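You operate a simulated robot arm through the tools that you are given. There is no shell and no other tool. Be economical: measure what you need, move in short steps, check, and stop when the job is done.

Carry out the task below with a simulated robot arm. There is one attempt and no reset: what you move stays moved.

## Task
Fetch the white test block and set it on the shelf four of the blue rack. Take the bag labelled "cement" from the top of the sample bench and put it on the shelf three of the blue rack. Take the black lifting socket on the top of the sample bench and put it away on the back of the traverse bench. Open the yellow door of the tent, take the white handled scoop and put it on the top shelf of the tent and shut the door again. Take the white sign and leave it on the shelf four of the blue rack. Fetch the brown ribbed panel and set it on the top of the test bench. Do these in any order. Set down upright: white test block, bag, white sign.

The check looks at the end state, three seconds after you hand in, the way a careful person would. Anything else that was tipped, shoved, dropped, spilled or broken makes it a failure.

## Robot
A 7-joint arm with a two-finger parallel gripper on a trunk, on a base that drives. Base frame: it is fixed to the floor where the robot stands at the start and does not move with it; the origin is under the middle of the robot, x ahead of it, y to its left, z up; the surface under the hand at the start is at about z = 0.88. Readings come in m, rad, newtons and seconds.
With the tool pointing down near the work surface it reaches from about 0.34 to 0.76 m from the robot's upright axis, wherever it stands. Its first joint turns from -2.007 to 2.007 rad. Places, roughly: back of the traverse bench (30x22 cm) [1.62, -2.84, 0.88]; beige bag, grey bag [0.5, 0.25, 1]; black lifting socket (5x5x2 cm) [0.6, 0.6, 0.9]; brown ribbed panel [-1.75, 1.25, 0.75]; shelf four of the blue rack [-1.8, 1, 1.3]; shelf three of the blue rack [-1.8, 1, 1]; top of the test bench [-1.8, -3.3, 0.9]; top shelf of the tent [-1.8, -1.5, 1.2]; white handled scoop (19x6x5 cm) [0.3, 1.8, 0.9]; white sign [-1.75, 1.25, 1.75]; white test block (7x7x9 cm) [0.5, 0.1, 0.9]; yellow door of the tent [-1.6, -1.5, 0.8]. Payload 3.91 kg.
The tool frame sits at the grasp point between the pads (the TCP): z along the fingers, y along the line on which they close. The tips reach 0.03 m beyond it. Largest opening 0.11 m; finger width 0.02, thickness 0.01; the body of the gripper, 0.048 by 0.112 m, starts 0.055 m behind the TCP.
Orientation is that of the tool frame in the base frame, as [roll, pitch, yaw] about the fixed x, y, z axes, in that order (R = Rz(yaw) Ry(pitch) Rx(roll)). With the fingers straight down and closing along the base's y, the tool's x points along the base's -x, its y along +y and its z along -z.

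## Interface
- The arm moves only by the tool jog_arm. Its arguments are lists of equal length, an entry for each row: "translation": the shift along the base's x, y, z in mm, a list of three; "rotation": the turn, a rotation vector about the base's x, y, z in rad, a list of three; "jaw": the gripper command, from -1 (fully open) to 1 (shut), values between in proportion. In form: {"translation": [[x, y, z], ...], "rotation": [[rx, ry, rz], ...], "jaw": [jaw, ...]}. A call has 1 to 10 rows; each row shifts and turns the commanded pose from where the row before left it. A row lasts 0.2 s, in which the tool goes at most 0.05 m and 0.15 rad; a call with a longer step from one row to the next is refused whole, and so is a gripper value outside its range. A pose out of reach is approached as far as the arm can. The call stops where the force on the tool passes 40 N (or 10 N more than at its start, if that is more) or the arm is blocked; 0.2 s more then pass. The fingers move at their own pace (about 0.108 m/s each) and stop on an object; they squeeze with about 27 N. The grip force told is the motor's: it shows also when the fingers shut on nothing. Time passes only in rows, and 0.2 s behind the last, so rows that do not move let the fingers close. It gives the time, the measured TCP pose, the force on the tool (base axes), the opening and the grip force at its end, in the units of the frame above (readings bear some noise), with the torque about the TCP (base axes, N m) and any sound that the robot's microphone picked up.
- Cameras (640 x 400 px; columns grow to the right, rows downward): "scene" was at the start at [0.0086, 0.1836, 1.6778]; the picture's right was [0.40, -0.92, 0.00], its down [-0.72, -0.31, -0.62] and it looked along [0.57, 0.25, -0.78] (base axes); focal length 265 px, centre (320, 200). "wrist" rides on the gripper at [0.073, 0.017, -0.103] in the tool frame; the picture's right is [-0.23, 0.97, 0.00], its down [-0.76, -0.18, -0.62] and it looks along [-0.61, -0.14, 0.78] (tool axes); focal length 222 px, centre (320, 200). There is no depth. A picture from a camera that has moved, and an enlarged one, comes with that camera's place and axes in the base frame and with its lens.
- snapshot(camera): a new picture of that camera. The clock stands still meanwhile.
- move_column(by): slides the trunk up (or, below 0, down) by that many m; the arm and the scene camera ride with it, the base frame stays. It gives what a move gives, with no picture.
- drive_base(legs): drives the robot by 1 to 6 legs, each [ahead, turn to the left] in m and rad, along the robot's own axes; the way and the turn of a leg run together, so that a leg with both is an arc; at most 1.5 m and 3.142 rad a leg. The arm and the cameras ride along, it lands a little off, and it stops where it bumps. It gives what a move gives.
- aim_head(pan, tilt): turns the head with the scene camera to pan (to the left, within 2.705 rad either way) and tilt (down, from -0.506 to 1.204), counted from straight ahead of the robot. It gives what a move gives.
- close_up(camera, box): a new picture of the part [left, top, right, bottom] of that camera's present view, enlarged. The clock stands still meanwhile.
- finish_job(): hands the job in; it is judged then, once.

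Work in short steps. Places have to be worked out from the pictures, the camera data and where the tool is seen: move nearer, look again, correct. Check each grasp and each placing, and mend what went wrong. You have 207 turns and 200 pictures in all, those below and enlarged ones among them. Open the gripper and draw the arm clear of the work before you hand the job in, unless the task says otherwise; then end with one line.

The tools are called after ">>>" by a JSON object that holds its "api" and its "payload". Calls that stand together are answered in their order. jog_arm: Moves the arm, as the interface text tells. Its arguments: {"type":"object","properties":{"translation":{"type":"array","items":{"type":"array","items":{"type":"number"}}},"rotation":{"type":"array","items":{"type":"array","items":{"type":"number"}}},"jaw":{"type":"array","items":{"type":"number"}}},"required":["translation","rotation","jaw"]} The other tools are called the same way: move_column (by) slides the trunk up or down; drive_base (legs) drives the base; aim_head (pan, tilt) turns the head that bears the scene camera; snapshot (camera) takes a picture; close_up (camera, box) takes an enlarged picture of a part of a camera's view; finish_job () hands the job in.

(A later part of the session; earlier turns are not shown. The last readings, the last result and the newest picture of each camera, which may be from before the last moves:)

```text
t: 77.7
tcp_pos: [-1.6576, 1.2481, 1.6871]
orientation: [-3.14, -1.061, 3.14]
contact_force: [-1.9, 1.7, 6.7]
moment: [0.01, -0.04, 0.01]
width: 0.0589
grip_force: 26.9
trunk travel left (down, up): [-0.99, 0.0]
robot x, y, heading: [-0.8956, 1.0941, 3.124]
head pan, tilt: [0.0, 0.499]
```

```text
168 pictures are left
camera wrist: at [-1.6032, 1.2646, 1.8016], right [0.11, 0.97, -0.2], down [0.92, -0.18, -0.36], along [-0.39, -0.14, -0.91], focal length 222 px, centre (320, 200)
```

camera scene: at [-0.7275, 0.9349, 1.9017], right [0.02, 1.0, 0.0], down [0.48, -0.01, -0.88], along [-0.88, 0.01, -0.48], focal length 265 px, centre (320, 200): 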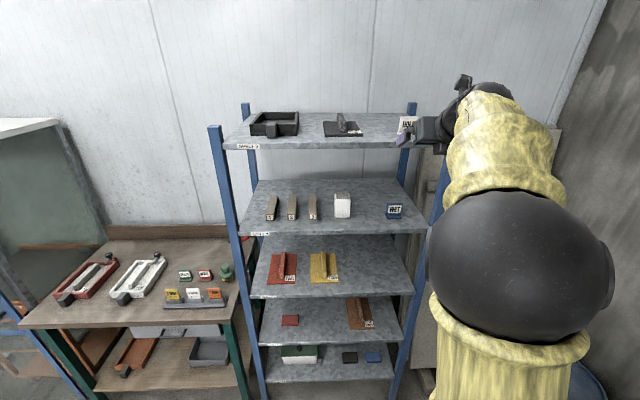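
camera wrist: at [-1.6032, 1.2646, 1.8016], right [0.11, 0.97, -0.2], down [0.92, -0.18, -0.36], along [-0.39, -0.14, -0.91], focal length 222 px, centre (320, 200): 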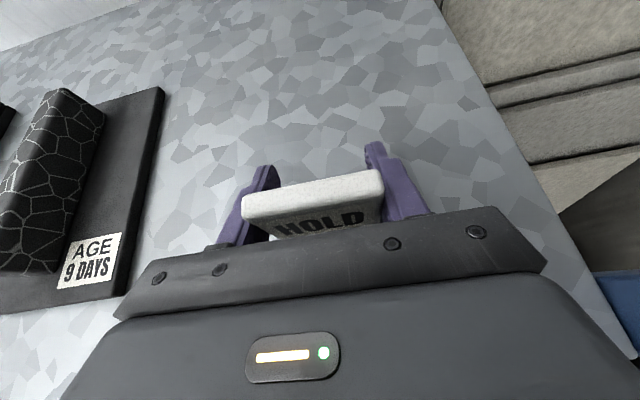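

Gripped at 59 mm. I lift it, back away from the rack, and lower to shelf 4 height at y ≈ 1.14.

>>> {"api": "jog_arm", "payload": {"translation": [[0, 0, 15], [0, 0, 20], [0, 0, 20], [0, 0, 10], [0, 0, 0]], "rotation": [[0, 0, 0], [0, 0, 0], [0, 0, 0], [0, 0, 0], [0, 0, 0]], "jaw": [1, 1, 1, 1, 1]}}

>>> {"api": "drive_base", "payload": {"legs": [[-0.27, 0]]}}

>>> {"api": "jog_arm", "payload": {"translation": [[0, -12, -40], [0, -12, -40], [0, -12, -40], [0, -12, -40], [0, -12, -40], [0, -12, -40], [0, -12, 0], [0, -12, 0], [0, -12, 0], [0, 0, 0]], "rotation": [[0, 0, 0], [0, 0, 0], [0, 0, 0], [0, 0, 0], [0, 0, 0], [0, 0, 0], [0, 0, 0], [0, 0, 0], [0, 0, 0], [0, 0, 0]], "jaw": [1, 1, 1, 1, 1, 1, 1, 1, 1, 1]}}

>>> {"api": "move_column", "payload": {"by": -0.11}}

>>> {"api": "snapshot", "payload": {"camera": "wrist"}}

>>> {"api": "snapshot", "payload": {"camera": "scene"}}

```text
t: 78.9
tcp_pos: [-1.6544, 1.2487, 1.7509]
orientation: [-3.139, -1.061, 3.141]
contact_force: [0.0, -0.3, 0.2]
moment: [0.02, 0.0, -0.01]
width: 0.0594
grip_force: 27.4
trunk travel left (down, up): [-0.99, 0.0]
robot x, y, heading: [-0.8933, 1.0905, 3.119]
head pan, tilt: [0.0, 0.499]
```

```text
t: 81.0
tcp_pos: [-1.3806, 1.2453, 1.7501]
orientation: [-3.139, -1.061, 3.141]
contact_force: [-0.4, 0.2, -0.2]
moment: [-0.01, 0.0, -0.01]
width: 0.0592
grip_force: 27.3
trunk travel left (down, up): [-0.99, 0.0]
robot x, y, heading: [-0.6234, 1.0865, 3.124]
head pan, tilt: [0.0, 0.499]
```

```text
t: 83.2
tcp_pos: [-1.3802, 1.1376, 1.5086]
orientation: [-3.139, -1.062, 3.139]
contact_force: [-1.1, 0.1, -0.8]
moment: [-0.01, 0.04, -0.04]
width: 0.059
grip_force: 27.1
trunk travel left (down, up): [-0.99, 0.0]
robot x, y, heading: [-0.6234, 1.0865, 3.119]
head pan, tilt: [0.0, 0.499]
```

```text
t: 84.7
tcp_pos: [-1.3796, 1.1359, 1.3998]
orientation: [-3.138, -1.06, 3.139]
contact_force: [-0.1, 0.5, -0.5]
moment: [0.0, -0.06, 0.01]
width: 0.0593
grip_force: 26.7
trunk travel left (down, up): [-0.88, 0.11]
robot x, y, heading: [-0.6222, 1.0837, 3.12]
head pan, tilt: [0.0, 0.499]
```

```text
167 pictures are left
camera wrist: at [-1.3253, 1.1545, 1.5137], right [0.11, 0.97, -0.2], down [0.92, -0.18, -0.36], along [-0.39, -0.14, -0.91], focal length 222 px, centre (320, 200)
```

wrist: 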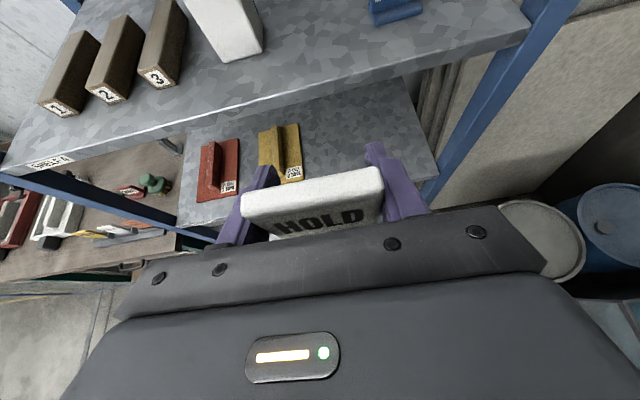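

```text
166 pictures are left
camera scene: at [-0.6567, 0.9334, 1.7917], right [0.02, 1.0, 0.0], down [0.48, -0.01, -0.88], along [-0.88, 0.02, -0.48], focal length 265 px, centre (320, 200)
```

scene: 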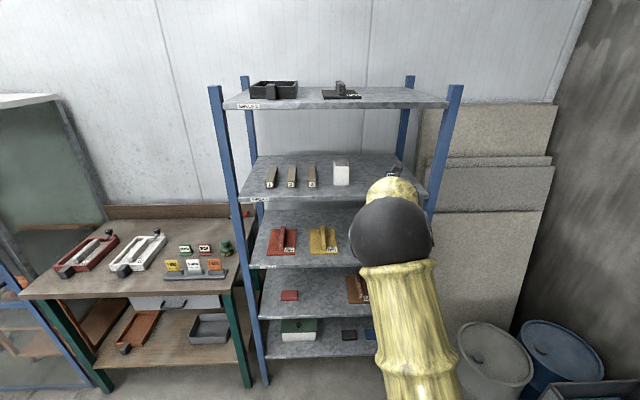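

The path is clear. I drive in 0.27 m and check before lowering.

>>> {"api": "drive_base", "payload": {"legs": [[0.27, 0]]}}

>>> {"api": "snapshot", "payload": {"camera": "wrist"}}

```text
t: 86.8
tcp_pos: [-1.6542, 1.1457, 1.3992]
orientation: [-3.14, -1.058, 3.135]
contact_force: [0.3, 0.3, -0.6]
moment: [0.0, -0.01, 0.0]
width: 0.0595
grip_force: 26.8
trunk travel left (down, up): [-0.88, 0.11]
robot x, y, heading: [-0.8986, 1.0907, 3.116]
head pan, tilt: [0.0, 0.499]
```

```text
165 pictures are left
camera wrist: at [-1.599, 1.1631, 1.513], right [0.12, 0.97, -0.2], down [0.92, -0.18, -0.36], along [-0.39, -0.14, -0.91], focal length 222 px, centre (320, 200)
```

wrist: 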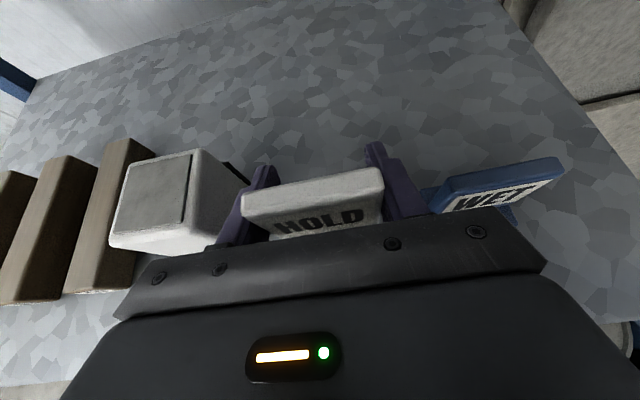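

There is room either side between the block and the WET sign. I lower in small steps, watching the force.

>>> {"api": "jog_arm", "payload": {"translation": [[0, 0, -12], [0, 0, -12], [0, 0, -8], [0, 0, 0]], "rotation": [[0, 0, 0], [0, 0, 0], [0, 0, 0], [0, 0, 0]], "jaw": [1, 1, 1, 1]}}

>>> {"api": "jog_arm", "payload": {"translation": [[0, 0, -4], [0, 0, -4], [0, 0, 0]], "rotation": [[0, 0, 0], [0, 0, 0], [0, 0, 0]], "jaw": [1, 1, 1]}}

```text
t: 87.8
tcp_pos: [-1.6522, 1.1459, 1.368]
orientation: [-3.14, -1.062, 3.137]
contact_force: [0.0, 0.0, -0.9]
moment: [-0.05, 0.04, 0.02]
width: 0.0595
grip_force: 27.0
trunk travel left (down, up): [-0.88, 0.11]
robot x, y, heading: [-0.8926, 1.0954, 3.116]
head pan, tilt: [0.0, 0.499]
```

```text
t: 88.6
tcp_pos: [-1.6517, 1.1465, 1.3594]
orientation: [-3.141, -1.06, 3.135]
contact_force: [1.3, -0.2, 0.0]
moment: [-0.01, 0.02, 0.0]
width: 0.0594
grip_force: 27.2
trunk travel left (down, up): [-0.88, 0.11]
robot x, y, heading: [-0.894, 1.0953, 3.115]
head pan, tilt: [0.0, 0.499]
```

>>> {"api": "jog_arm", "payload": {"translation": [[0, 0, -3], [0, 0, 0]], "rotation": [[0, 0, 0], [0, 0, 0]], "jaw": [1, 1]}}

>>> {"api": "jog_arm", "payload": {"translation": [[0, 0, -3], [0, 0, 0]], "rotation": [[0, 0, 0], [0, 0, 0]], "jaw": [1, 1]}}

>>> {"api": "snapshot", "payload": {"camera": "wrist"}}

```text
t: 89.2
tcp_pos: [-1.6529, 1.1472, 1.3572]
orientation: [-3.14, -1.062, 3.134]
contact_force: [-0.4, -1.1, -0.9]
moment: [-0.01, 0.03, 0.06]
width: 0.0591
grip_force: 26.9
trunk travel left (down, up): [-0.88, 0.11]
robot x, y, heading: [-0.8958, 1.0931, 3.119]
head pan, tilt: [0.0, 0.499]
```

```text
t: 89.8
tcp_pos: [-1.6531, 1.1461, 1.3543]
orientation: [-3.14, -1.061, 3.135]
contact_force: [-0.1, -0.9, -0.4]
moment: [-0.02, 0.04, 0.01]
width: 0.0595
grip_force: 27.0
trunk travel left (down, up): [-0.88, 0.11]
robot x, y, heading: [-0.8983, 1.0886, 3.112]
head pan, tilt: [0.0, 0.499]
```

```text
164 pictures are left
camera wrist: at [-1.5983, 1.1626, 1.4676], right [0.12, 0.97, -0.2], down [0.91, -0.18, -0.36], along [-0.39, -0.14, -0.91], focal length 222 px, centre (320, 200)
```

wrist: 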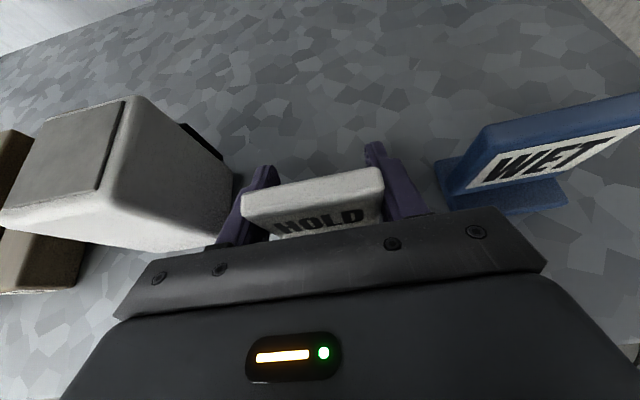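

No contact yet at 1.354, so I continue downward in 3 mm steps.

>>> {"api": "jog_arm", "payload": {"translation": [[0, 0, -3], [0, 0, 0]], "rotation": [[0, 0, 0], [0, 0, 0]], "jaw": [1, 1]}}

>>> {"api": "jog_arm", "payload": {"translation": [[0, 0, -3], [0, 0, 0]], "rotation": [[0, 0, 0], [0, 0, 0]], "jaw": [1, 1]}}

```text
t: 90.4
tcp_pos: [-1.6526, 1.1464, 1.3502]
orientation: [-3.141, -1.06, 3.135]
contact_force: [-0.2, 0.1, -1.1]
moment: [0.05, 0.02, 0.01]
width: 0.0592
grip_force: 26.3
trunk travel left (down, up): [-0.88, 0.11]
robot x, y, heading: [-0.893, 1.0899, 3.12]
head pan, tilt: [0.0, 0.499]
```

```text
t: 91.0
tcp_pos: [-1.6539, 1.1462, 1.3473]
orientation: [-3.141, -1.062, 3.133]
contact_force: [-0.3, 0.0, -0.9]
moment: [0.0, 0.01, 0.0]
width: 0.0592
grip_force: 26.8
trunk travel left (down, up): [-0.88, 0.11]
robot x, y, heading: [-0.8964, 1.0928, 3.117]
head pan, tilt: [0.0, 0.499]
```

>>> {"api": "jog_arm", "payload": {"translation": [[0, 0, -3], [0, 0, 0]], "rotation": [[0, 0, 0], [0, 0, 0]], "jaw": [1, 1]}}

>>> {"api": "jog_arm", "payload": {"translation": [[0, 0, -3], [0, 0, 0]], "rotation": [[0, 0, 0], [0, 0, 0]], "jaw": [1, 1]}}

>>> {"api": "jog_arm", "payload": {"translation": [[0, 0, -2], [0, 0, 0]], "rotation": [[0, 0, 0], [0, 0, 0]], "jaw": [1, 1]}}

```text
t: 91.6
tcp_pos: [-1.6531, 1.1465, 1.3461]
orientation: [-3.14, -1.064, 3.136]
contact_force: [-4.2, -0.7, 13.0]
moment: [0.15, -0.35, 0.01]
width: 0.0592
grip_force: 26.7
trunk travel left (down, up): [-0.88, 0.11]
robot x, y, heading: [-0.8962, 1.0889, 3.113]
head pan, tilt: [0.0, 0.499]
```

```text
t: 92.2
tcp_pos: [-1.6521, 1.1465, 1.345]
orientation: [-3.141, -1.066, 3.134]
contact_force: [-6.6, -0.9, 25.1]
moment: [-0.01, -0.44, -0.03]
width: 0.0596
grip_force: 27.7
trunk travel left (down, up): [-0.88, 0.11]
robot x, y, heading: [-0.8944, 1.0933, 3.118]
head pan, tilt: [0.0, 0.499]
```

```text
t: 92.8
tcp_pos: [-1.6508, 1.147, 1.3427]
orientation: [-3.14, -1.068, 3.137]
contact_force: [-6.5, 0.8, 30.1]
moment: [0.12, -0.13, 0.02]
width: 0.0595
grip_force: 26.9
trunk travel left (down, up): [-0.88, 0.11]
robot x, y, heading: [-0.8955, 1.0966, 3.118]
head pan, tilt: [0.0, 0.499]
```

The sign is now pressed onto the shelf. I ease up slightly and open a little.

>>> {"api": "jog_arm", "payload": {"translation": [[0, 0, 4], [0, 0, 0], [0, 0, 0], [0, 0, 0]], "rotation": [[0, 0, 0], [0, 0, 0], [0, 0, 0], [0, 0, 0]], "jaw": [1, -0.4, -0.4, -0.4]}}

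>>> {"api": "snapshot", "payload": {"camera": "wrist"}}

>>> {"api": "jog_arm", "payload": {"translation": [[22, 0, 12], [22, 0, 12], [22, 0, 12], [22, 0, 12]], "rotation": [[0, 0, 0], [0, 0, 0], [0, 0, 0], [0, 0, 0]], "jaw": [-0.4, -0.4, -0.4, -0.4]}}

>>> {"api": "snapshot", "payload": {"camera": "wrist"}}

```text
t: 93.8
tcp_pos: [-1.6502, 1.1449, 1.3436]
orientation: [-3.141, -1.061, 3.133]
contact_force: [6.0, -12.2, 13.8]
moment: [-0.32, 0.52, 0.54]
width: 0.0751
grip_force: 0.1
trunk travel left (down, up): [-0.88, 0.11]
robot x, y, heading: [-0.8929, 1.0928, 3.12]
head pan, tilt: [0.0, 0.499]
```

```text
163 pictures are left
camera wrist: at [-1.5961, 1.1616, 1.4577], right [0.12, 0.97, -0.2], down [0.91, -0.18, -0.36], along [-0.39, -0.14, -0.91], focal length 222 px, centre (320, 200)
```

wrist: 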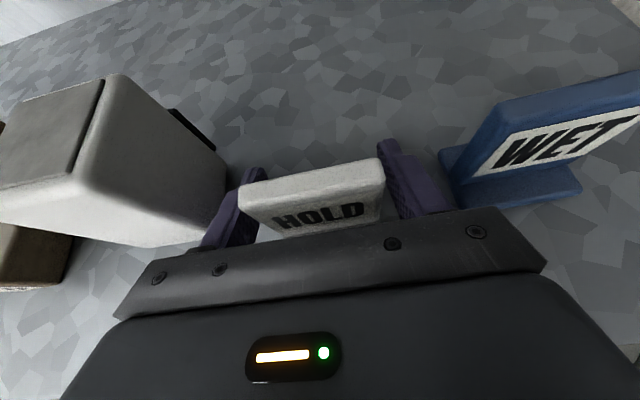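

```text
t: 94.8
tcp_pos: [-1.5634, 1.1452, 1.3924]
orientation: [-3.14, -1.061, 3.136]
contact_force: [-0.4, -0.8, 0.0]
moment: [-0.02, 0.0, -0.01]
width: 0.0772
grip_force: 0.1
trunk travel left (down, up): [-0.88, 0.11]
robot x, y, heading: [-0.8934, 1.0938, 3.122]
head pan, tilt: [0.0, 0.499]
```

```text
162 pictures are left
camera wrist: at [-1.509, 1.1621, 1.5064], right [0.12, 0.97, -0.2], down [0.91, -0.18, -0.36], along [-0.39, -0.14, -0.91], focal length 222 px, centre (320, 200)
```

wrist: 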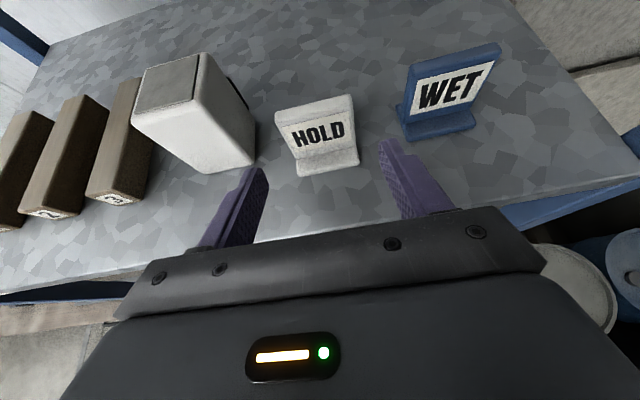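

The block, HOLD and WET signs are all standing. While here I do the brown panel on shelf 2: back off, lower the trunk and look.

>>> {"api": "drive_base", "payload": {"legs": [[-0.2, 0]]}}

>>> {"api": "move_column", "payload": {"by": -0.55}}

>>> {"api": "snapshot", "payload": {"camera": "wrist"}}

>>> {"api": "snapshot", "payload": {"camera": "scene"}}

```text
t: 96.6
tcp_pos: [-1.3638, 1.1418, 1.393]
orientation: [-3.139, -1.061, 3.134]
contact_force: [-0.2, -0.6, 0.0]
moment: [-0.02, 0.02, 0.02]
width: 0.0772
grip_force: 0.0
trunk travel left (down, up): [-0.88, 0.11]
robot x, y, heading: [-0.6945, 1.0848, 3.114]
head pan, tilt: [0.0, 0.499]
```

```text
refused: -0.55 is not a number from -0.4 to 0.4
```

```text
161 pictures are left
camera wrist: at [-1.3085, 1.1581, 1.5067], right [0.12, 0.97, -0.2], down [0.91, -0.18, -0.36], along [-0.39, -0.14, -0.91], focal length 222 px, centre (320, 200)
```

wrist: 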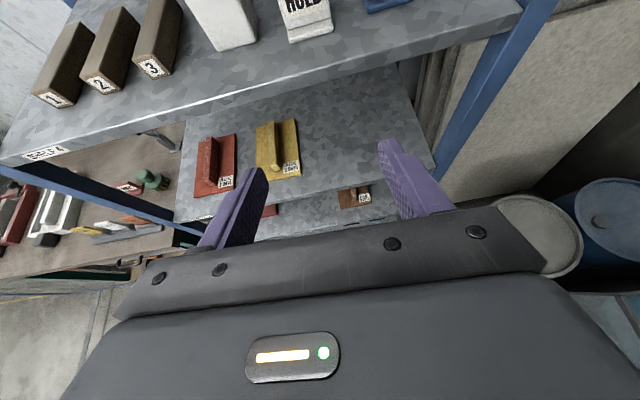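

```text
160 pictures are left
camera scene: at [-0.7284, 0.9345, 1.7918], right [0.03, 1.0, 0.0], down [0.48, -0.01, -0.88], along [-0.88, 0.02, -0.48], focal length 265 px, centre (320, 200)
```

scene: 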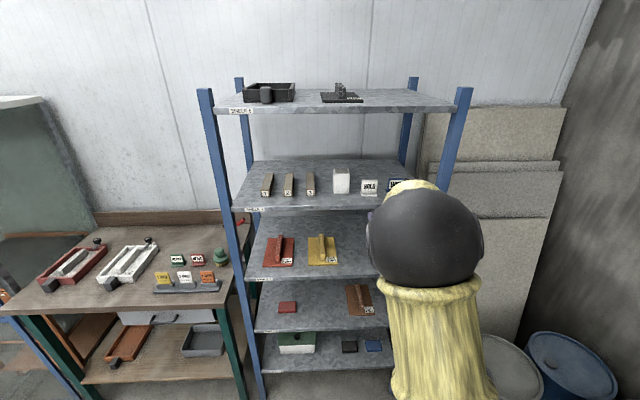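

>>> {"api": "move_column", "payload": {"by": -0.4}}

>>> {"api": "move_column", "payload": {"by": -0.15}}

>>> {"api": "snapshot", "payload": {"camera": "wrist"}}

>>> {"api": "snapshot", "payload": {"camera": "scene"}}

```text
t: 100.4
tcp_pos: [-1.3638, 1.1421, 0.9915]
orientation: [-3.141, -1.061, 3.132]
contact_force: [-0.5, -0.8, -0.4]
moment: [-0.01, 0.02, -0.02]
width: 0.0772
grip_force: 0.0
trunk travel left (down, up): [-0.48, 0.51]
robot x, y, heading: [-0.6944, 1.089, 3.113]
head pan, tilt: [0.0, 0.499]
```

```text
t: 102.2
tcp_pos: [-1.3645, 1.1424, 0.8428]
orientation: [-3.139, -1.061, 3.133]
contact_force: [-0.7, 0.0, -0.1]
moment: [0.01, 0.01, 0.01]
width: 0.077
grip_force: 0.1
trunk travel left (down, up): [-0.33, 0.66]
robot x, y, heading: [-0.6933, 1.0851, 3.114]
head pan, tilt: [0.0, 0.499]
```

```text
159 pictures are left
camera wrist: at [-1.3097, 1.1581, 0.9562], right [0.12, 0.97, -0.2], down [0.91, -0.18, -0.36], along [-0.39, -0.14, -0.91], focal length 222 px, centre (320, 200)
```

wrist: 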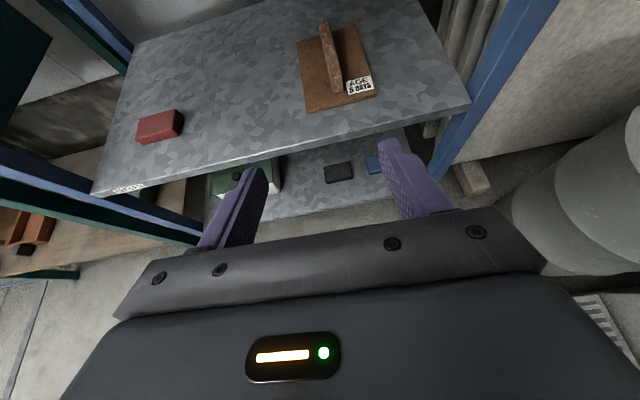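

```text
158 pictures are left
camera scene: at [-0.7299, 0.9346, 1.2417], right [0.03, 1.0, 0.0], down [0.48, -0.01, -0.88], along [-0.88, 0.02, -0.48], focal length 265 px, centre (320, 200)
```

scene: 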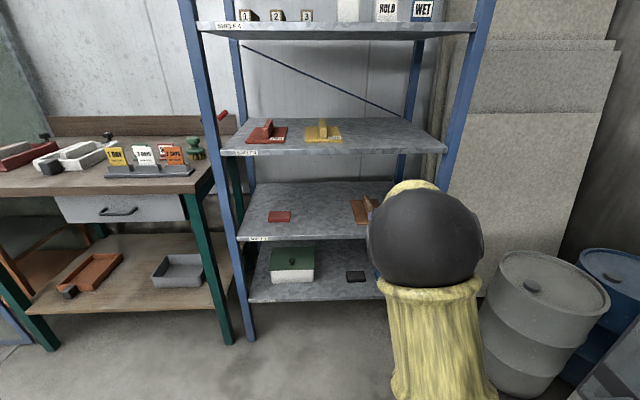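

The panel's plate spans about x -1.83..-1.635 and y 1.10..1.23 on shelf 2 at z ≈ 0.62, with a rib along x. I zoom in on the rib.

>>> {"api": "close_up", "payload": {"camera": "wrist", "box": [270, 0, 430, 120]}}

>>> {"api": "close_up", "payload": {"camera": "scene", "box": [240, 90, 460, 240]}}

```text
3.33 times, centred on (350, 60) of wrist
camera zoom: at [-1.3097, 1.1581, 0.9562], right [0.12, 0.97, -0.2], down [0.91, -0.18, -0.36], along [-0.39, -0.14, -0.91], focal length 740 px, centre (220, 667)
```

zoom: 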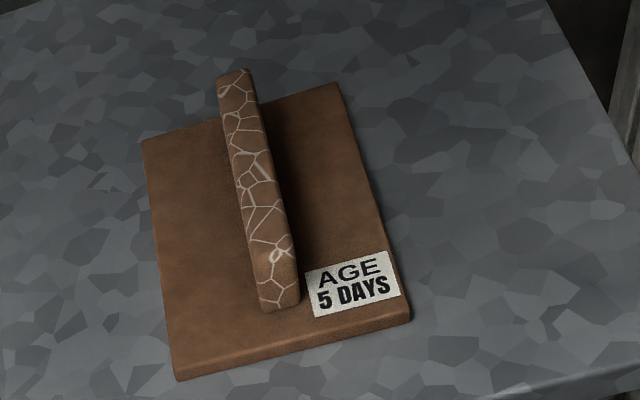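

```text
2.67 times, centred on (350, 165) of scene
camera zoom: at [-0.7299, 0.9346, 1.2417], right [0.03, 1.0, 0.0], down [0.48, -0.01, -0.88], along [-0.88, 0.02, -0.48], focal length 708 px, centre (240, 293)
```

zoom: 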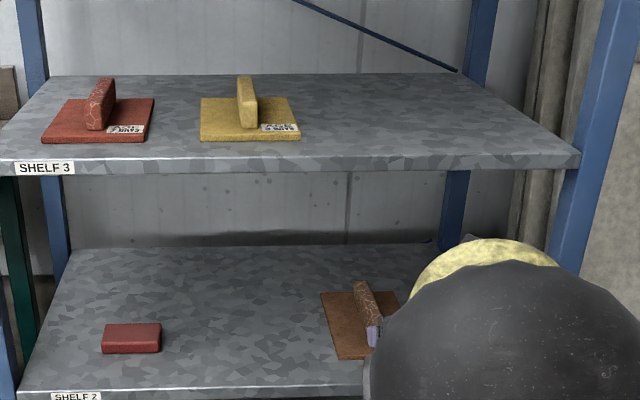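

The rib is at y ≈ 1.170 from x ≈ -1.66 to -1.82, about 27 mm thick. I steepen the tool to 45°, align in y, set z = 0.74, and drive in 0.28 m.

>>> {"api": "jog_arm", "payload": {"translation": [[0, 9, -35], [0, 9, -35], [0, 9, -33], [0, 0, 0]], "rotation": [[0, -0.1, 0], [0, -0.1, 0], [0, -0.08, 0], [0, 0, 0]], "jaw": [-0.6, -0.6, -0.6, -0.6]}}

>>> {"api": "drive_base", "payload": {"legs": [[0.27, 0]]}}

>>> {"api": "snapshot", "payload": {"camera": "wrist"}}

>>> {"api": "snapshot", "payload": {"camera": "scene"}}

```text
t: 103.2
tcp_pos: [-1.3644, 1.1689, 0.7397]
orientation: [3.14, -0.78, 3.138]
contact_force: [-0.1, 0.5, -0.5]
moment: [0.0, 0.0, 0.02]
width: 0.088
grip_force: 0.1
trunk travel left (down, up): [-0.33, 0.66]
robot x, y, heading: [-0.692, 1.0858, 3.116]
head pan, tilt: [0.0, 0.499]
```

```text
t: 105.3
tcp_pos: [-1.6333, 1.1739, 0.7404]
orientation: [3.14, -0.784, 3.135]
contact_force: [-0.9, 0.8, -0.4]
moment: [0.01, 0.02, -0.04]
width: 0.088
grip_force: 0.1
trunk travel left (down, up): [-0.33, 0.66]
robot x, y, heading: [-0.9618, 1.0923, 3.12]
head pan, tilt: [0.0, 0.499]
```

```text
155 pictures are left
camera wrist: at [-1.6124, 1.1904, 0.8653], right [0.17, 0.97, -0.16], down [0.98, -0.18, -0.09], along [-0.12, -0.14, -0.98], focal length 222 px, centre (320, 200)
```

wrist: 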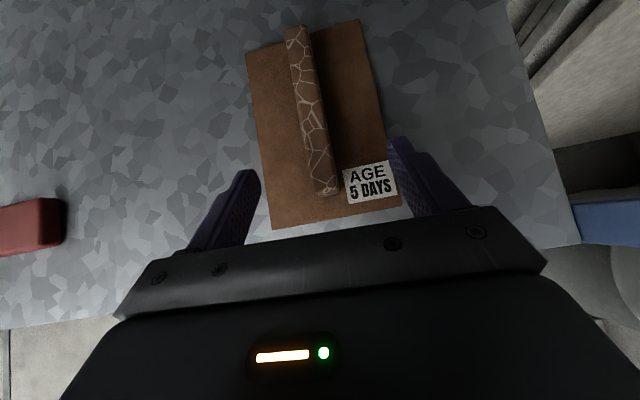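

```text
154 pictures are left
camera scene: at [-0.9992, 0.9412, 1.2417], right [0.02, 1.0, 0.0], down [0.48, -0.01, -0.88], along [-0.88, 0.02, -0.48], focal length 265 px, centre (320, 200)
```

scene: 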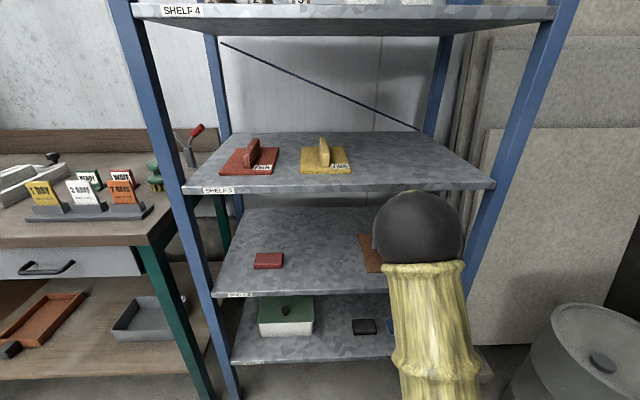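

Rib centre is about (-1.73, 1.170). I move in along the finger axis to just above the final depth and look.

>>> {"api": "jog_arm", "payload": {"translation": [[-26, -2, 0], [-15, -1, -15], [-15, -1, -15], [-15, 0, -15], [-14, 0, -14], [0, 0, 0]], "rotation": [[0, 0, 0], [0, 0, 0], [0, 0, 0], [0, 0, 0], [0, 0, 0], [0, 0, 0]], "jaw": [-0.6, -0.6, -0.6, -0.6, -0.6, -0.6]}}

>>> {"api": "snapshot", "payload": {"camera": "wrist"}}

```text
t: 106.7
tcp_pos: [-1.7172, 1.1675, 0.6814]
orientation: [3.14, -0.78, 3.136]
contact_force: [0.3, 0.0, -0.6]
moment: [0.04, -0.03, -0.02]
width: 0.0881
grip_force: 0.1
trunk travel left (down, up): [-0.33, 0.66]
robot x, y, heading: [-0.9631, 1.0929, 3.117]
head pan, tilt: [0.0, 0.499]
```

```text
153 pictures are left
camera wrist: at [-1.697, 1.1854, 0.8069], right [0.17, 0.97, -0.16], down [0.98, -0.18, -0.09], along [-0.12, -0.14, -0.98], focal length 222 px, centre (320, 200)
```

wrist: 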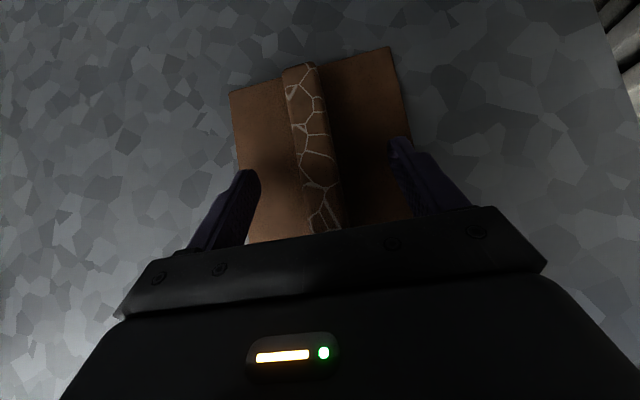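

Rib centred between the fingers. I go a further 9 mm in and close.

>>> {"api": "jog_arm", "payload": {"translation": [[-5, 0, -5], [-4, 0, -4], [0, 0, 0], [0, 0, 0], [0, 0, 0], [0, 0, 0], [0, 0, 0]], "rotation": [[0, 0, 0], [0, 0, 0], [0, 0, 0], [0, 0, 0], [0, 0, 0], [0, 0, 0], [0, 0, 0]], "jaw": [-0.6, -0.6, 0, 1, 1, 1, 1]}}

>>> {"api": "jog_arm", "payload": {"translation": [[0, 0, 5], [0, 0, 10], [0, 0, 10], [0, 0, 0]], "rotation": [[0, 0, 0], [0, 0, 0], [0, 0, 0], [0, 0, 0]], "jaw": [1, 1, 1, 1]}}

>>> {"api": "snapshot", "payload": {"camera": "wrist"}}

```text
t: 108.3
tcp_pos: [-1.7251, 1.1687, 0.6784]
orientation: [3.14, -0.789, 3.139]
contact_force: [-1.6, 1.5, 32.2]
moment: [-0.54, -0.13, 1.01]
width: 0.0222
grip_force: 27.2
trunk travel left (down, up): [-0.33, 0.66]
robot x, y, heading: [-0.9622, 1.0945, 3.113]
head pan, tilt: [0.0, 0.499]
```

```text
t: 109.3
tcp_pos: [-1.7263, 1.1692, 0.6955]
orientation: [3.141, -0.779, 3.136]
contact_force: [-1.0, 0.1, -7.7]
moment: [0.0, 0.04, -0.04]
width: 0.0219
grip_force: 27.1
trunk travel left (down, up): [-0.33, 0.66]
robot x, y, heading: [-0.9624, 1.0956, 3.12]
head pan, tilt: [0.0, 0.499]
```

```text
152 pictures are left
camera wrist: at [-1.7064, 1.186, 0.8202], right [0.17, 0.97, -0.16], down [0.98, -0.18, -0.09], along [-0.12, -0.14, -0.98], focal length 222 px, centre (320, 200)
```

wrist: 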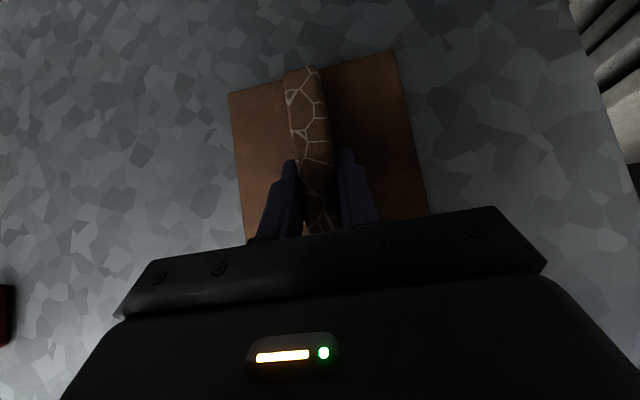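

The panel is held, with about 7 N of weight and no torque. I lift it a little more, back out, raise it and turn toward the test bench aisle.

>>> {"api": "jog_arm", "payload": {"translation": [[0, 0, 15], [0, 0, 20], [0, 0, 10], [0, 0, 0]], "rotation": [[0, 0, 0], [0, 0, 0], [0, 0, 0], [0, 0, 0]], "jaw": [1, 1, 1, 1]}}

>>> {"api": "drive_base", "payload": {"legs": [[-0.46, 0]]}}

>>> {"api": "move_column", "payload": {"by": 0.4}}

>>> {"api": "drive_base", "payload": {"legs": [[0, 1.595]]}}

>>> {"api": "aim_head", "payload": {"pan": 0, "tilt": 0.45}}

>>> {"api": "snapshot", "payload": {"camera": "scene"}}

>>> {"api": "snapshot", "payload": {"camera": "wrist"}}

```text
t: 110.3
tcp_pos: [-1.7267, 1.1689, 0.741]
orientation: [3.137, -0.781, 3.139]
contact_force: [0.2, -0.5, -7.3]
moment: [-0.01, 0.07, 0.01]
width: 0.0219
grip_force: 26.5
trunk travel left (down, up): [-0.33, 0.66]
robot x, y, heading: [-0.9653, 1.0907, 3.116]
head pan, tilt: [0.0, 0.499]
```

```text
t: 113.5
tcp_pos: [-1.2617, 1.1609, 0.7413]
orientation: [3.14, -0.78, 3.131]
contact_force: [0.1, 0.8, -8.0]
moment: [0.05, 0.06, 0.0]
width: 0.0219
grip_force: 26.3
trunk travel left (down, up): [-0.33, 0.66]
robot x, y, heading: [-0.498, 1.0813, 3.112]
head pan, tilt: [0.0, 0.499]
```

```text
t: 117.3
tcp_pos: [-1.2616, 1.1599, 1.1403]
orientation: [3.14, -0.78, 3.132]
contact_force: [-0.4, 0.0, -7.6]
moment: [0.0, 0.0, 0.03]
width: 0.0218
grip_force: 26.4
trunk travel left (down, up): [-0.73, 0.26]
robot x, y, heading: [-0.4988, 1.084, 3.113]
head pan, tilt: [0.0, 0.499]
```

```text
t: 123.3
tcp_pos: [-0.5836, 0.3177, 1.1429]
orientation: [3.139, -0.779, -1.59]
contact_force: [-0.9, -0.4, -8.0]
moment: [-0.06, 0.02, 0.0]
width: 0.0217
grip_force: 27.0
trunk travel left (down, up): [-0.73, 0.26]
robot x, y, heading: [-0.5015, 1.0811, -1.609]
head pan, tilt: [0.0, 0.499]
```

```text
t: 123.9
tcp_pos: [-0.5829, 0.3191, 1.1408]
orientation: [3.139, -0.778, -1.588]
contact_force: [-1.0, -0.2, -6.9]
moment: [-0.06, 0.0, -0.01]
width: 0.0221
grip_force: 26.9
trunk travel left (down, up): [-0.73, 0.26]
robot x, y, heading: [-0.5006, 1.0791, -1.606]
head pan, tilt: [0.0, 0.45]
```

```text
151 pictures are left
camera scene: at [-0.3476, 1.0417, 1.6461], right [-1.0, 0.04, 0.0], down [0.02, 0.44, -0.9], along [-0.03, -0.9, -0.44], focal length 265 px, centre (320, 200)
```

scene: 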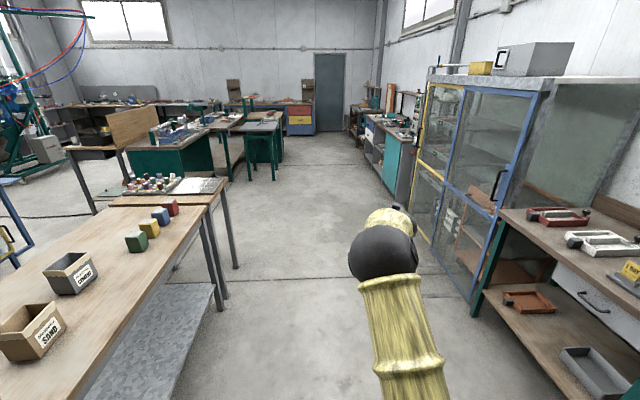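

```text
150 pictures are left
camera wrist: at [-0.5997, 0.3392, 1.2657], right [-0.97, 0.18, -0.16], down [0.19, 0.98, -0.09], along [0.14, -0.12, -0.98], focal length 222 px, centre (320, 200)
```

wrist: 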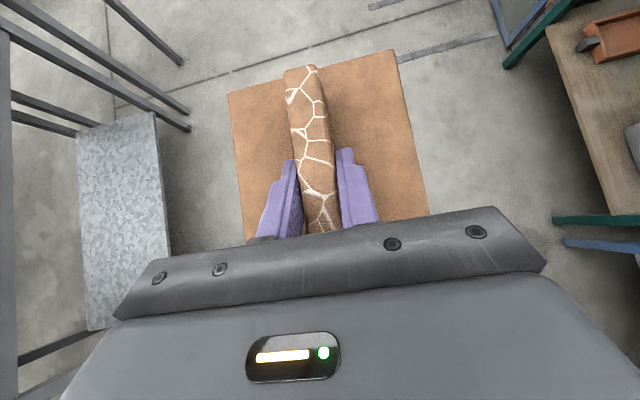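

The aisle is clear. I drive down it along -y in two legs and look again.

>>> {"api": "drive_base", "payload": {"legs": [[1.45, 0], [1.45, 0.02]]}}

>>> {"api": "aim_head", "payload": {"pan": -0.6, "tilt": 0.5}}

>>> {"api": "snapshot", "payload": {"camera": "scene"}}

```text
t: 140.4
tcp_pos: [-0.5646, -2.5831, 1.1404]
orientation: [3.14, -0.78, -1.517]
contact_force: [0.2, 0.8, -7.6]
moment: [-0.03, -0.04, -0.02]
width: 0.0216
grip_force: 27.4
trunk travel left (down, up): [-0.73, 0.26]
robot x, y, heading: [-0.5335, -1.8147, -1.535]
head pan, tilt: [0.0, 0.45]
```

```text
t: 141.4
tcp_pos: [-0.5662, -2.5823, 1.1401]
orientation: [3.14, -0.778, -1.518]
contact_force: [-0.2, 0.1, -8.2]
moment: [-0.02, -0.01, 0.01]
width: 0.0219
grip_force: 26.7
trunk travel left (down, up): [-0.73, 0.26]
robot x, y, heading: [-0.5345, -1.8163, -1.538]
head pan, tilt: [-0.6, 0.499]
```

```text
149 pictures are left
camera scene: at [-0.4334, -1.8291, 1.6417], right [-0.84, 0.54, 0.0], down [0.26, 0.4, -0.88], along [-0.47, -0.74, -0.48], focal length 265 px, centre (320, 200)
```

scene: 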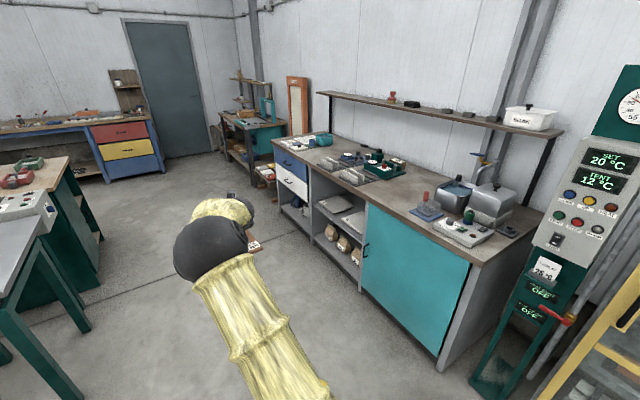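

>>> {"api": "close_up", "payload": {"camera": "scene", "box": [260, 110, 540, 285]}}

```text
2.29 times, centred on (400, 198) of scene
camera zoom: at [-0.4334, -1.8291, 1.6417], right [-0.84, 0.54, 0.0], down [0.26, 0.4, -0.88], along [-0.47, -0.74, -0.48], focal length 607 px, centre (137, 206)
```

zoom: 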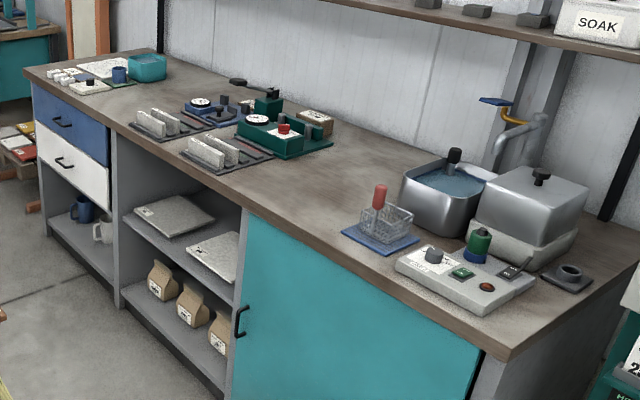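

There is a free spot at about (-1.58, -2.79) between the green device and the blue mat. I drive on, turn right to face the bench and look.

>>> {"api": "drive_base", "payload": {"legs": [[1.03, 0], [0, -1.6]]}}

>>> {"api": "aim_head", "payload": {"pan": 0, "tilt": 0.6}}

>>> {"api": "snapshot", "payload": {"camera": "scene"}}

>>> {"api": "snapshot", "payload": {"camera": "wrist"}}

```text
t: 153.3
tcp_pos: [-1.2631, -2.7802, 1.1414]
orientation: [3.141, -0.781, -3.134]
contact_force: [-0.3, 0.3, -7.4]
moment: [-0.02, 0.06, 0.04]
width: 0.022
grip_force: 26.9
trunk travel left (down, up): [-0.73, 0.26]
robot x, y, heading: [-0.494, -2.8427, 3.129]
head pan, tilt: [-0.6, 0.499]
```

```text
t: 154.3
tcp_pos: [-1.2623, -2.7802, 1.141]
orientation: [3.139, -0.781, -3.134]
contact_force: [0.0, 0.4, -7.8]
moment: [-0.01, 0.03, -0.03]
width: 0.0219
grip_force: 26.9
trunk travel left (down, up): [-0.73, 0.26]
robot x, y, heading: [-0.501, -2.8457, 3.131]
head pan, tilt: [0.0, 0.6]
```

```text
147 pictures are left
camera scene: at [-0.5297, -2.9978, 1.6326], right [0.01, 1.0, 0.0], down [0.57, -0.01, -0.82], along [-0.82, 0.01, -0.57], focal length 265 px, centre (320, 200)
```

scene: 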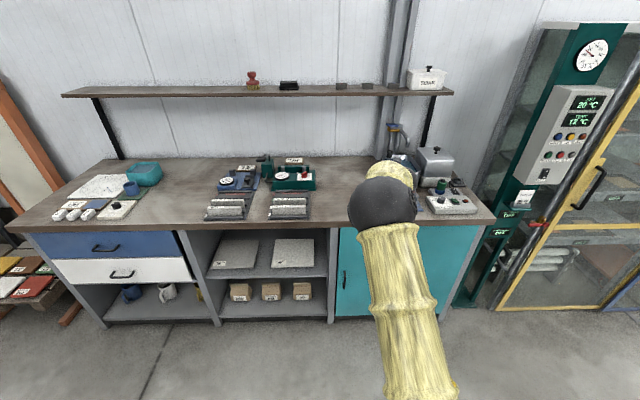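

```text
146 pictures are left
camera wrist: at [-1.2419, -2.7635, 1.2658], right [0.15, 0.98, -0.16], down [0.98, -0.17, -0.09], along [-0.12, -0.14, -0.98], focal length 222 px, centre (320, 200)
```

wrist: 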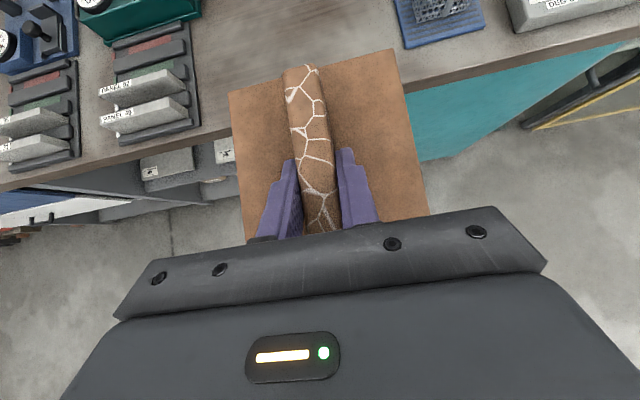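

The gap is confirmed (y -3.01 to -2.63). I drive in 0.3 m, shift 1.5 cm, and lower the trunk partway.

>>> {"api": "drive_base", "payload": {"legs": [[0.3, 0]]}}

>>> {"api": "move_column", "payload": {"by": -0.13}}

>>> {"api": "jog_arm", "payload": {"translation": [[0, -8, -10], [0, -8, -10], [0, 0, -10], [0, 0, 0]], "rotation": [[0, 0, 0], [0, 0, 0], [0, 0, 0], [0, 0, 0]], "jaw": [1, 1, 1, 1]}}

>>> {"api": "snapshot", "payload": {"camera": "wrist"}}

>>> {"api": "snapshot", "payload": {"camera": "scene"}}

```text
t: 156.6
tcp_pos: [-1.5583, -2.7746, 1.1416]
orientation: [3.139, -0.779, -3.135]
contact_force: [0.0, -0.4, -8.0]
moment: [0.0, 0.0, 0.04]
width: 0.022
grip_force: 27.0
trunk travel left (down, up): [-0.73, 0.26]
robot x, y, heading: [-0.7922, -2.8435, 3.126]
head pan, tilt: [0.0, 0.6]
```

```text
t: 158.2
tcp_pos: [-1.5587, -2.7761, 1.0097]
orientation: [3.14, -0.777, -3.134]
contact_force: [-0.6, -0.4, -7.4]
moment: [0.01, 0.04, 0.02]
width: 0.0222
grip_force: 27.2
trunk travel left (down, up): [-0.6, 0.39]
robot x, y, heading: [-0.7977, -2.8422, 3.136]
head pan, tilt: [0.0, 0.6]
```

```text
t: 159.2
tcp_pos: [-1.5586, -2.7889, 0.9786]
orientation: [3.14, -0.777, -3.135]
contact_force: [-0.2, -0.3, -6.9]
moment: [-0.02, 0.02, -0.02]
width: 0.0218
grip_force: 27.0
trunk travel left (down, up): [-0.6, 0.39]
robot x, y, heading: [-0.7936, -2.8423, 3.129]
head pan, tilt: [0.0, 0.6]
```

```text
145 pictures are left
camera wrist: at [-1.5379, -2.7738, 1.1048], right [0.16, 0.97, -0.16], down [0.98, -0.17, -0.09], along [-0.12, -0.14, -0.98], focal length 222 px, centre (320, 200)
```

wrist: 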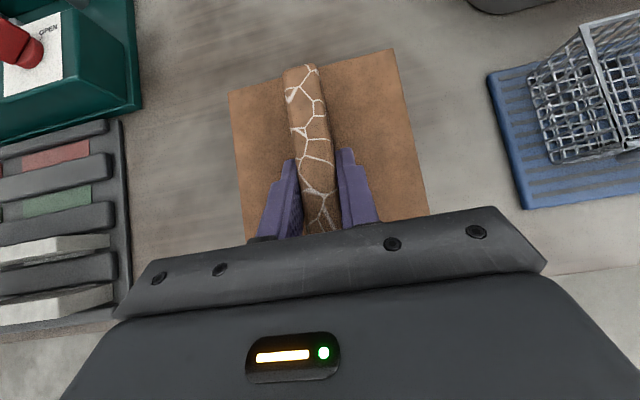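

```text
144 pictures are left
camera scene: at [-0.8261, -2.9944, 1.5026], right [0.01, 1.0, 0.0], down [0.57, -0.01, -0.82], along [-0.82, 0.01, -0.57], focal length 265 px, centre (320, 200)
```

scene: 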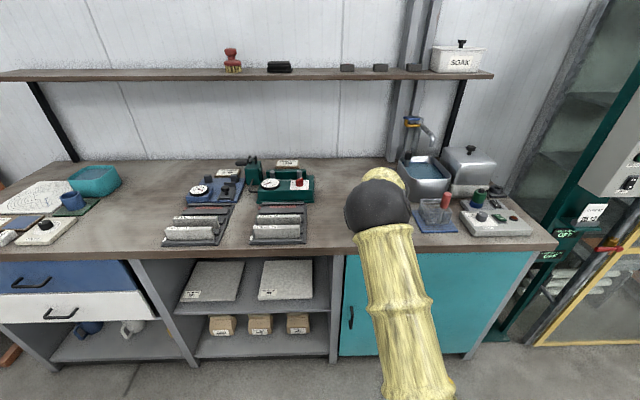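

Clear on all sides. I lower in small steps until contact.

>>> {"api": "jog_arm", "payload": {"translation": [[0, 0, -8], [0, 0, -7], [0, 0, 0]], "rotation": [[0, 0, 0], [0, 0, 0], [0, 0, 0]], "jaw": [1, 1, 1]}}

>>> {"api": "jog_arm", "payload": {"translation": [[0, 0, -5], [0, 0, 0]], "rotation": [[0, 0, 0], [0, 0, 0]], "jaw": [1, 1]}}

>>> {"api": "jog_arm", "payload": {"translation": [[0, 0, -5], [0, 0, 0]], "rotation": [[0, 0, 0], [0, 0, 0]], "jaw": [1, 1]}}

>>> {"api": "jog_arm", "payload": {"translation": [[0, 0, -5], [0, 0, 0]], "rotation": [[0, 0, 0], [0, 0, 0]], "jaw": [1, 1]}}

```text
t: 160.0
tcp_pos: [-1.5571, -2.7927, 0.9648]
orientation: [3.14, -0.778, -3.135]
contact_force: [0.0, 0.7, -7.0]
moment: [-0.03, 0.03, 0.03]
width: 0.0218
grip_force: 27.0
trunk travel left (down, up): [-0.6, 0.39]
robot x, y, heading: [-0.7944, -2.8402, 3.129]
head pan, tilt: [0.0, 0.6]
```

```text
t: 160.6
tcp_pos: [-1.557, -2.7917, 0.9612]
orientation: [-3.141, -0.778, -3.135]
contact_force: [0.2, -0.3, -8.6]
moment: [-0.01, 0.05, -0.02]
width: 0.0221
grip_force: 26.8
trunk travel left (down, up): [-0.6, 0.39]
robot x, y, heading: [-0.7917, -2.8411, 3.133]
head pan, tilt: [0.0, 0.6]
```

```text
t: 161.2
tcp_pos: [-1.5581, -2.7906, 0.9557]
orientation: [3.139, -0.778, -3.133]
contact_force: [0.0, -0.6, -7.0]
moment: [0.0, -0.02, 0.02]
width: 0.0219
grip_force: 27.3
trunk travel left (down, up): [-0.6, 0.39]
robot x, y, heading: [-0.7955, -2.8408, 3.136]
head pan, tilt: [0.0, 0.6]
```

```text
t: 161.8
tcp_pos: [-1.5578, -2.7905, 0.952]
orientation: [3.138, -0.778, -3.136]
contact_force: [-0.2, -0.8, -7.8]
moment: [-0.03, -0.01, 0.03]
width: 0.0218
grip_force: 26.7
trunk travel left (down, up): [-0.6, 0.39]
robot x, y, heading: [-0.7937, -2.8394, 3.131]
head pan, tilt: [0.0, 0.6]
```

>>> {"api": "jog_arm", "payload": {"translation": [[0, 0, -5], [0, 0, 0]], "rotation": [[0, 0, 0], [0, 0, 0]], "jaw": [1, 1]}}

>>> {"api": "jog_arm", "payload": {"translation": [[0, 0, -4], [0, 0, 0]], "rotation": [[0, 0, 0], [0, 0, 0]], "jaw": [1, 1]}}

>>> {"api": "jog_arm", "payload": {"translation": [[0, 0, -4], [0, 0, 0]], "rotation": [[0, 0, 0], [0, 0, 0]], "jaw": [1, 1]}}

>>> {"api": "jog_arm", "payload": {"translation": [[0, 0, -4], [0, 0, 0]], "rotation": [[0, 0, 0], [0, 0, 0]], "jaw": [1, 1]}}

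```text
t: 162.4
tcp_pos: [-1.5578, -2.7907, 0.9458]
orientation: [-3.14, -0.779, -3.135]
contact_force: [0.1, 0.3, -8.0]
moment: [-0.02, 0.05, 0.01]
width: 0.0217
grip_force: 27.0
trunk travel left (down, up): [-0.6, 0.39]
robot x, y, heading: [-0.7933, -2.8412, 3.132]
head pan, tilt: [0.0, 0.6]
```

```text
t: 163.0
tcp_pos: [-1.5571, -2.7918, 0.9413]
orientation: [3.14, -0.778, -3.136]
contact_force: [1.1, -0.7, -8.2]
moment: [-0.01, 0.05, -0.01]
width: 0.0221
grip_force: 27.3
trunk travel left (down, up): [-0.6, 0.39]
robot x, y, heading: [-0.7919, -2.8413, 3.129]
head pan, tilt: [0.0, 0.6]
```

```text
t: 163.6
tcp_pos: [-1.5581, -2.7911, 0.9365]
orientation: [3.141, -0.777, -3.133]
contact_force: [1.0, 0.5, -7.2]
moment: [0.0, 0.06, 0.01]
width: 0.0219
grip_force: 27.3
trunk travel left (down, up): [-0.6, 0.39]
robot x, y, heading: [-0.7931, -2.842, 3.127]
head pan, tilt: [0.0, 0.6]
```

```text
t: 164.2
tcp_pos: [-1.5571, -2.7906, 0.9333]
orientation: [3.141, -0.779, -3.134]
contact_force: [0.7, -0.1, -7.0]
moment: [0.02, 0.03, -0.05]
width: 0.0219
grip_force: 27.4
trunk travel left (down, up): [-0.6, 0.39]
robot x, y, heading: [-0.7893, -2.839, 3.128]
head pan, tilt: [0.0, 0.6]
```

>>> {"api": "jog_arm", "payload": {"translation": [[0, 0, -4], [0, 0, 0]], "rotation": [[0, 0, 0], [0, 0, 0]], "jaw": [1, 1]}}

>>> {"api": "jog_arm", "payload": {"translation": [[0, 0, -3], [0, 0, 0]], "rotation": [[0, 0, 0], [0, 0, 0]], "jaw": [1, 1]}}

>>> {"api": "jog_arm", "payload": {"translation": [[0, 0, -3], [0, 0, 0]], "rotation": [[0, 0, 0], [0, 0, 0]], "jaw": [1, 1]}}

>>> {"api": "snapshot", "payload": {"camera": "wrist"}}

```text
t: 164.8
tcp_pos: [-1.5588, -2.7903, 0.9295]
orientation: [3.139, -0.777, -3.134]
contact_force: [0.6, 1.0, -6.8]
moment: [0.03, 0.0, -0.03]
width: 0.022
grip_force: 27.4
trunk travel left (down, up): [-0.6, 0.39]
robot x, y, heading: [-0.7936, -2.8405, 3.131]
head pan, tilt: [0.0, 0.6]
```

```text
t: 165.4
tcp_pos: [-1.5576, -2.7913, 0.9274]
orientation: [-3.141, -0.778, -3.134]
contact_force: [-0.3, -0.2, -7.0]
moment: [-0.02, 0.04, -0.01]
width: 0.0219
grip_force: 27.4
trunk travel left (down, up): [-0.6, 0.39]
robot x, y, heading: [-0.7964, -2.8399, 3.135]
head pan, tilt: [0.0, 0.6]
```

```text
t: 166.0
tcp_pos: [-1.5581, -2.7914, 0.9242]
orientation: [3.139, -0.777, -3.134]
contact_force: [0.8, 0.5, -7.4]
moment: [0.0, 0.03, -0.02]
width: 0.0219
grip_force: 27.1
trunk travel left (down, up): [-0.6, 0.39]
robot x, y, heading: [-0.7924, -2.8397, 3.128]
head pan, tilt: [0.0, 0.6]
```

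```text
143 pictures are left
camera wrist: at [-1.5376, -2.7748, 1.0486], right [0.16, 0.97, -0.16], down [0.98, -0.17, -0.09], along [-0.12, -0.14, -0.98], focal length 222 px, centre (320, 200)
```

wrist: 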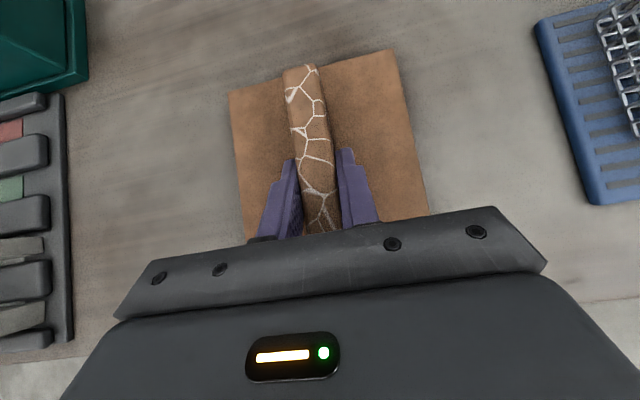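

>>> {"api": "jog_arm", "payload": {"translation": [[0, 0, -3], [0, 0, 0]], "rotation": [[0, 0, 0], [0, 0, 0]], "jaw": [1, 1]}}

>>> {"api": "jog_arm", "payload": {"translation": [[0, 0, -3], [0, 0, 0]], "rotation": [[0, 0, 0], [0, 0, 0]], "jaw": [1, 1]}}

>>> {"api": "jog_arm", "payload": {"translation": [[0, 0, -3], [0, 0, 0]], "rotation": [[0, 0, 0], [0, 0, 0]], "jaw": [1, 1]}}

```text
t: 166.6
tcp_pos: [-1.5574, -2.7918, 0.9204]
orientation: [3.14, -0.777, -3.133]
contact_force: [0.7, -0.6, -7.3]
moment: [0.04, 0.01, 0.03]
width: 0.0221
grip_force: 26.9
trunk travel left (down, up): [-0.6, 0.39]
robot x, y, heading: [-0.7973, -2.8362, 3.126]
head pan, tilt: [0.0, 0.6]
```

```text
t: 167.2
tcp_pos: [-1.5583, -2.7902, 0.9186]
orientation: [-3.141, -0.783, -3.134]
contact_force: [-1.9, -0.3, 1.2]
moment: [-0.24, -0.7, -0.05]
width: 0.0222
grip_force: 26.7
trunk travel left (down, up): [-0.6, 0.39]
robot x, y, heading: [-0.7898, -2.8396, 3.135]
head pan, tilt: [0.0, 0.6]
```

```text
t: 167.8
tcp_pos: [-1.5585, -2.7913, 0.9183]
orientation: [3.14, -0.786, -3.135]
contact_force: [-3.9, 1.2, 16.5]
moment: [-0.19, -0.71, 0.28]
width: 0.0222
grip_force: 27.4
trunk travel left (down, up): [-0.6, 0.39]
robot x, y, heading: [-0.795, -2.8445, 3.131]
head pan, tilt: [0.0, 0.6]
```

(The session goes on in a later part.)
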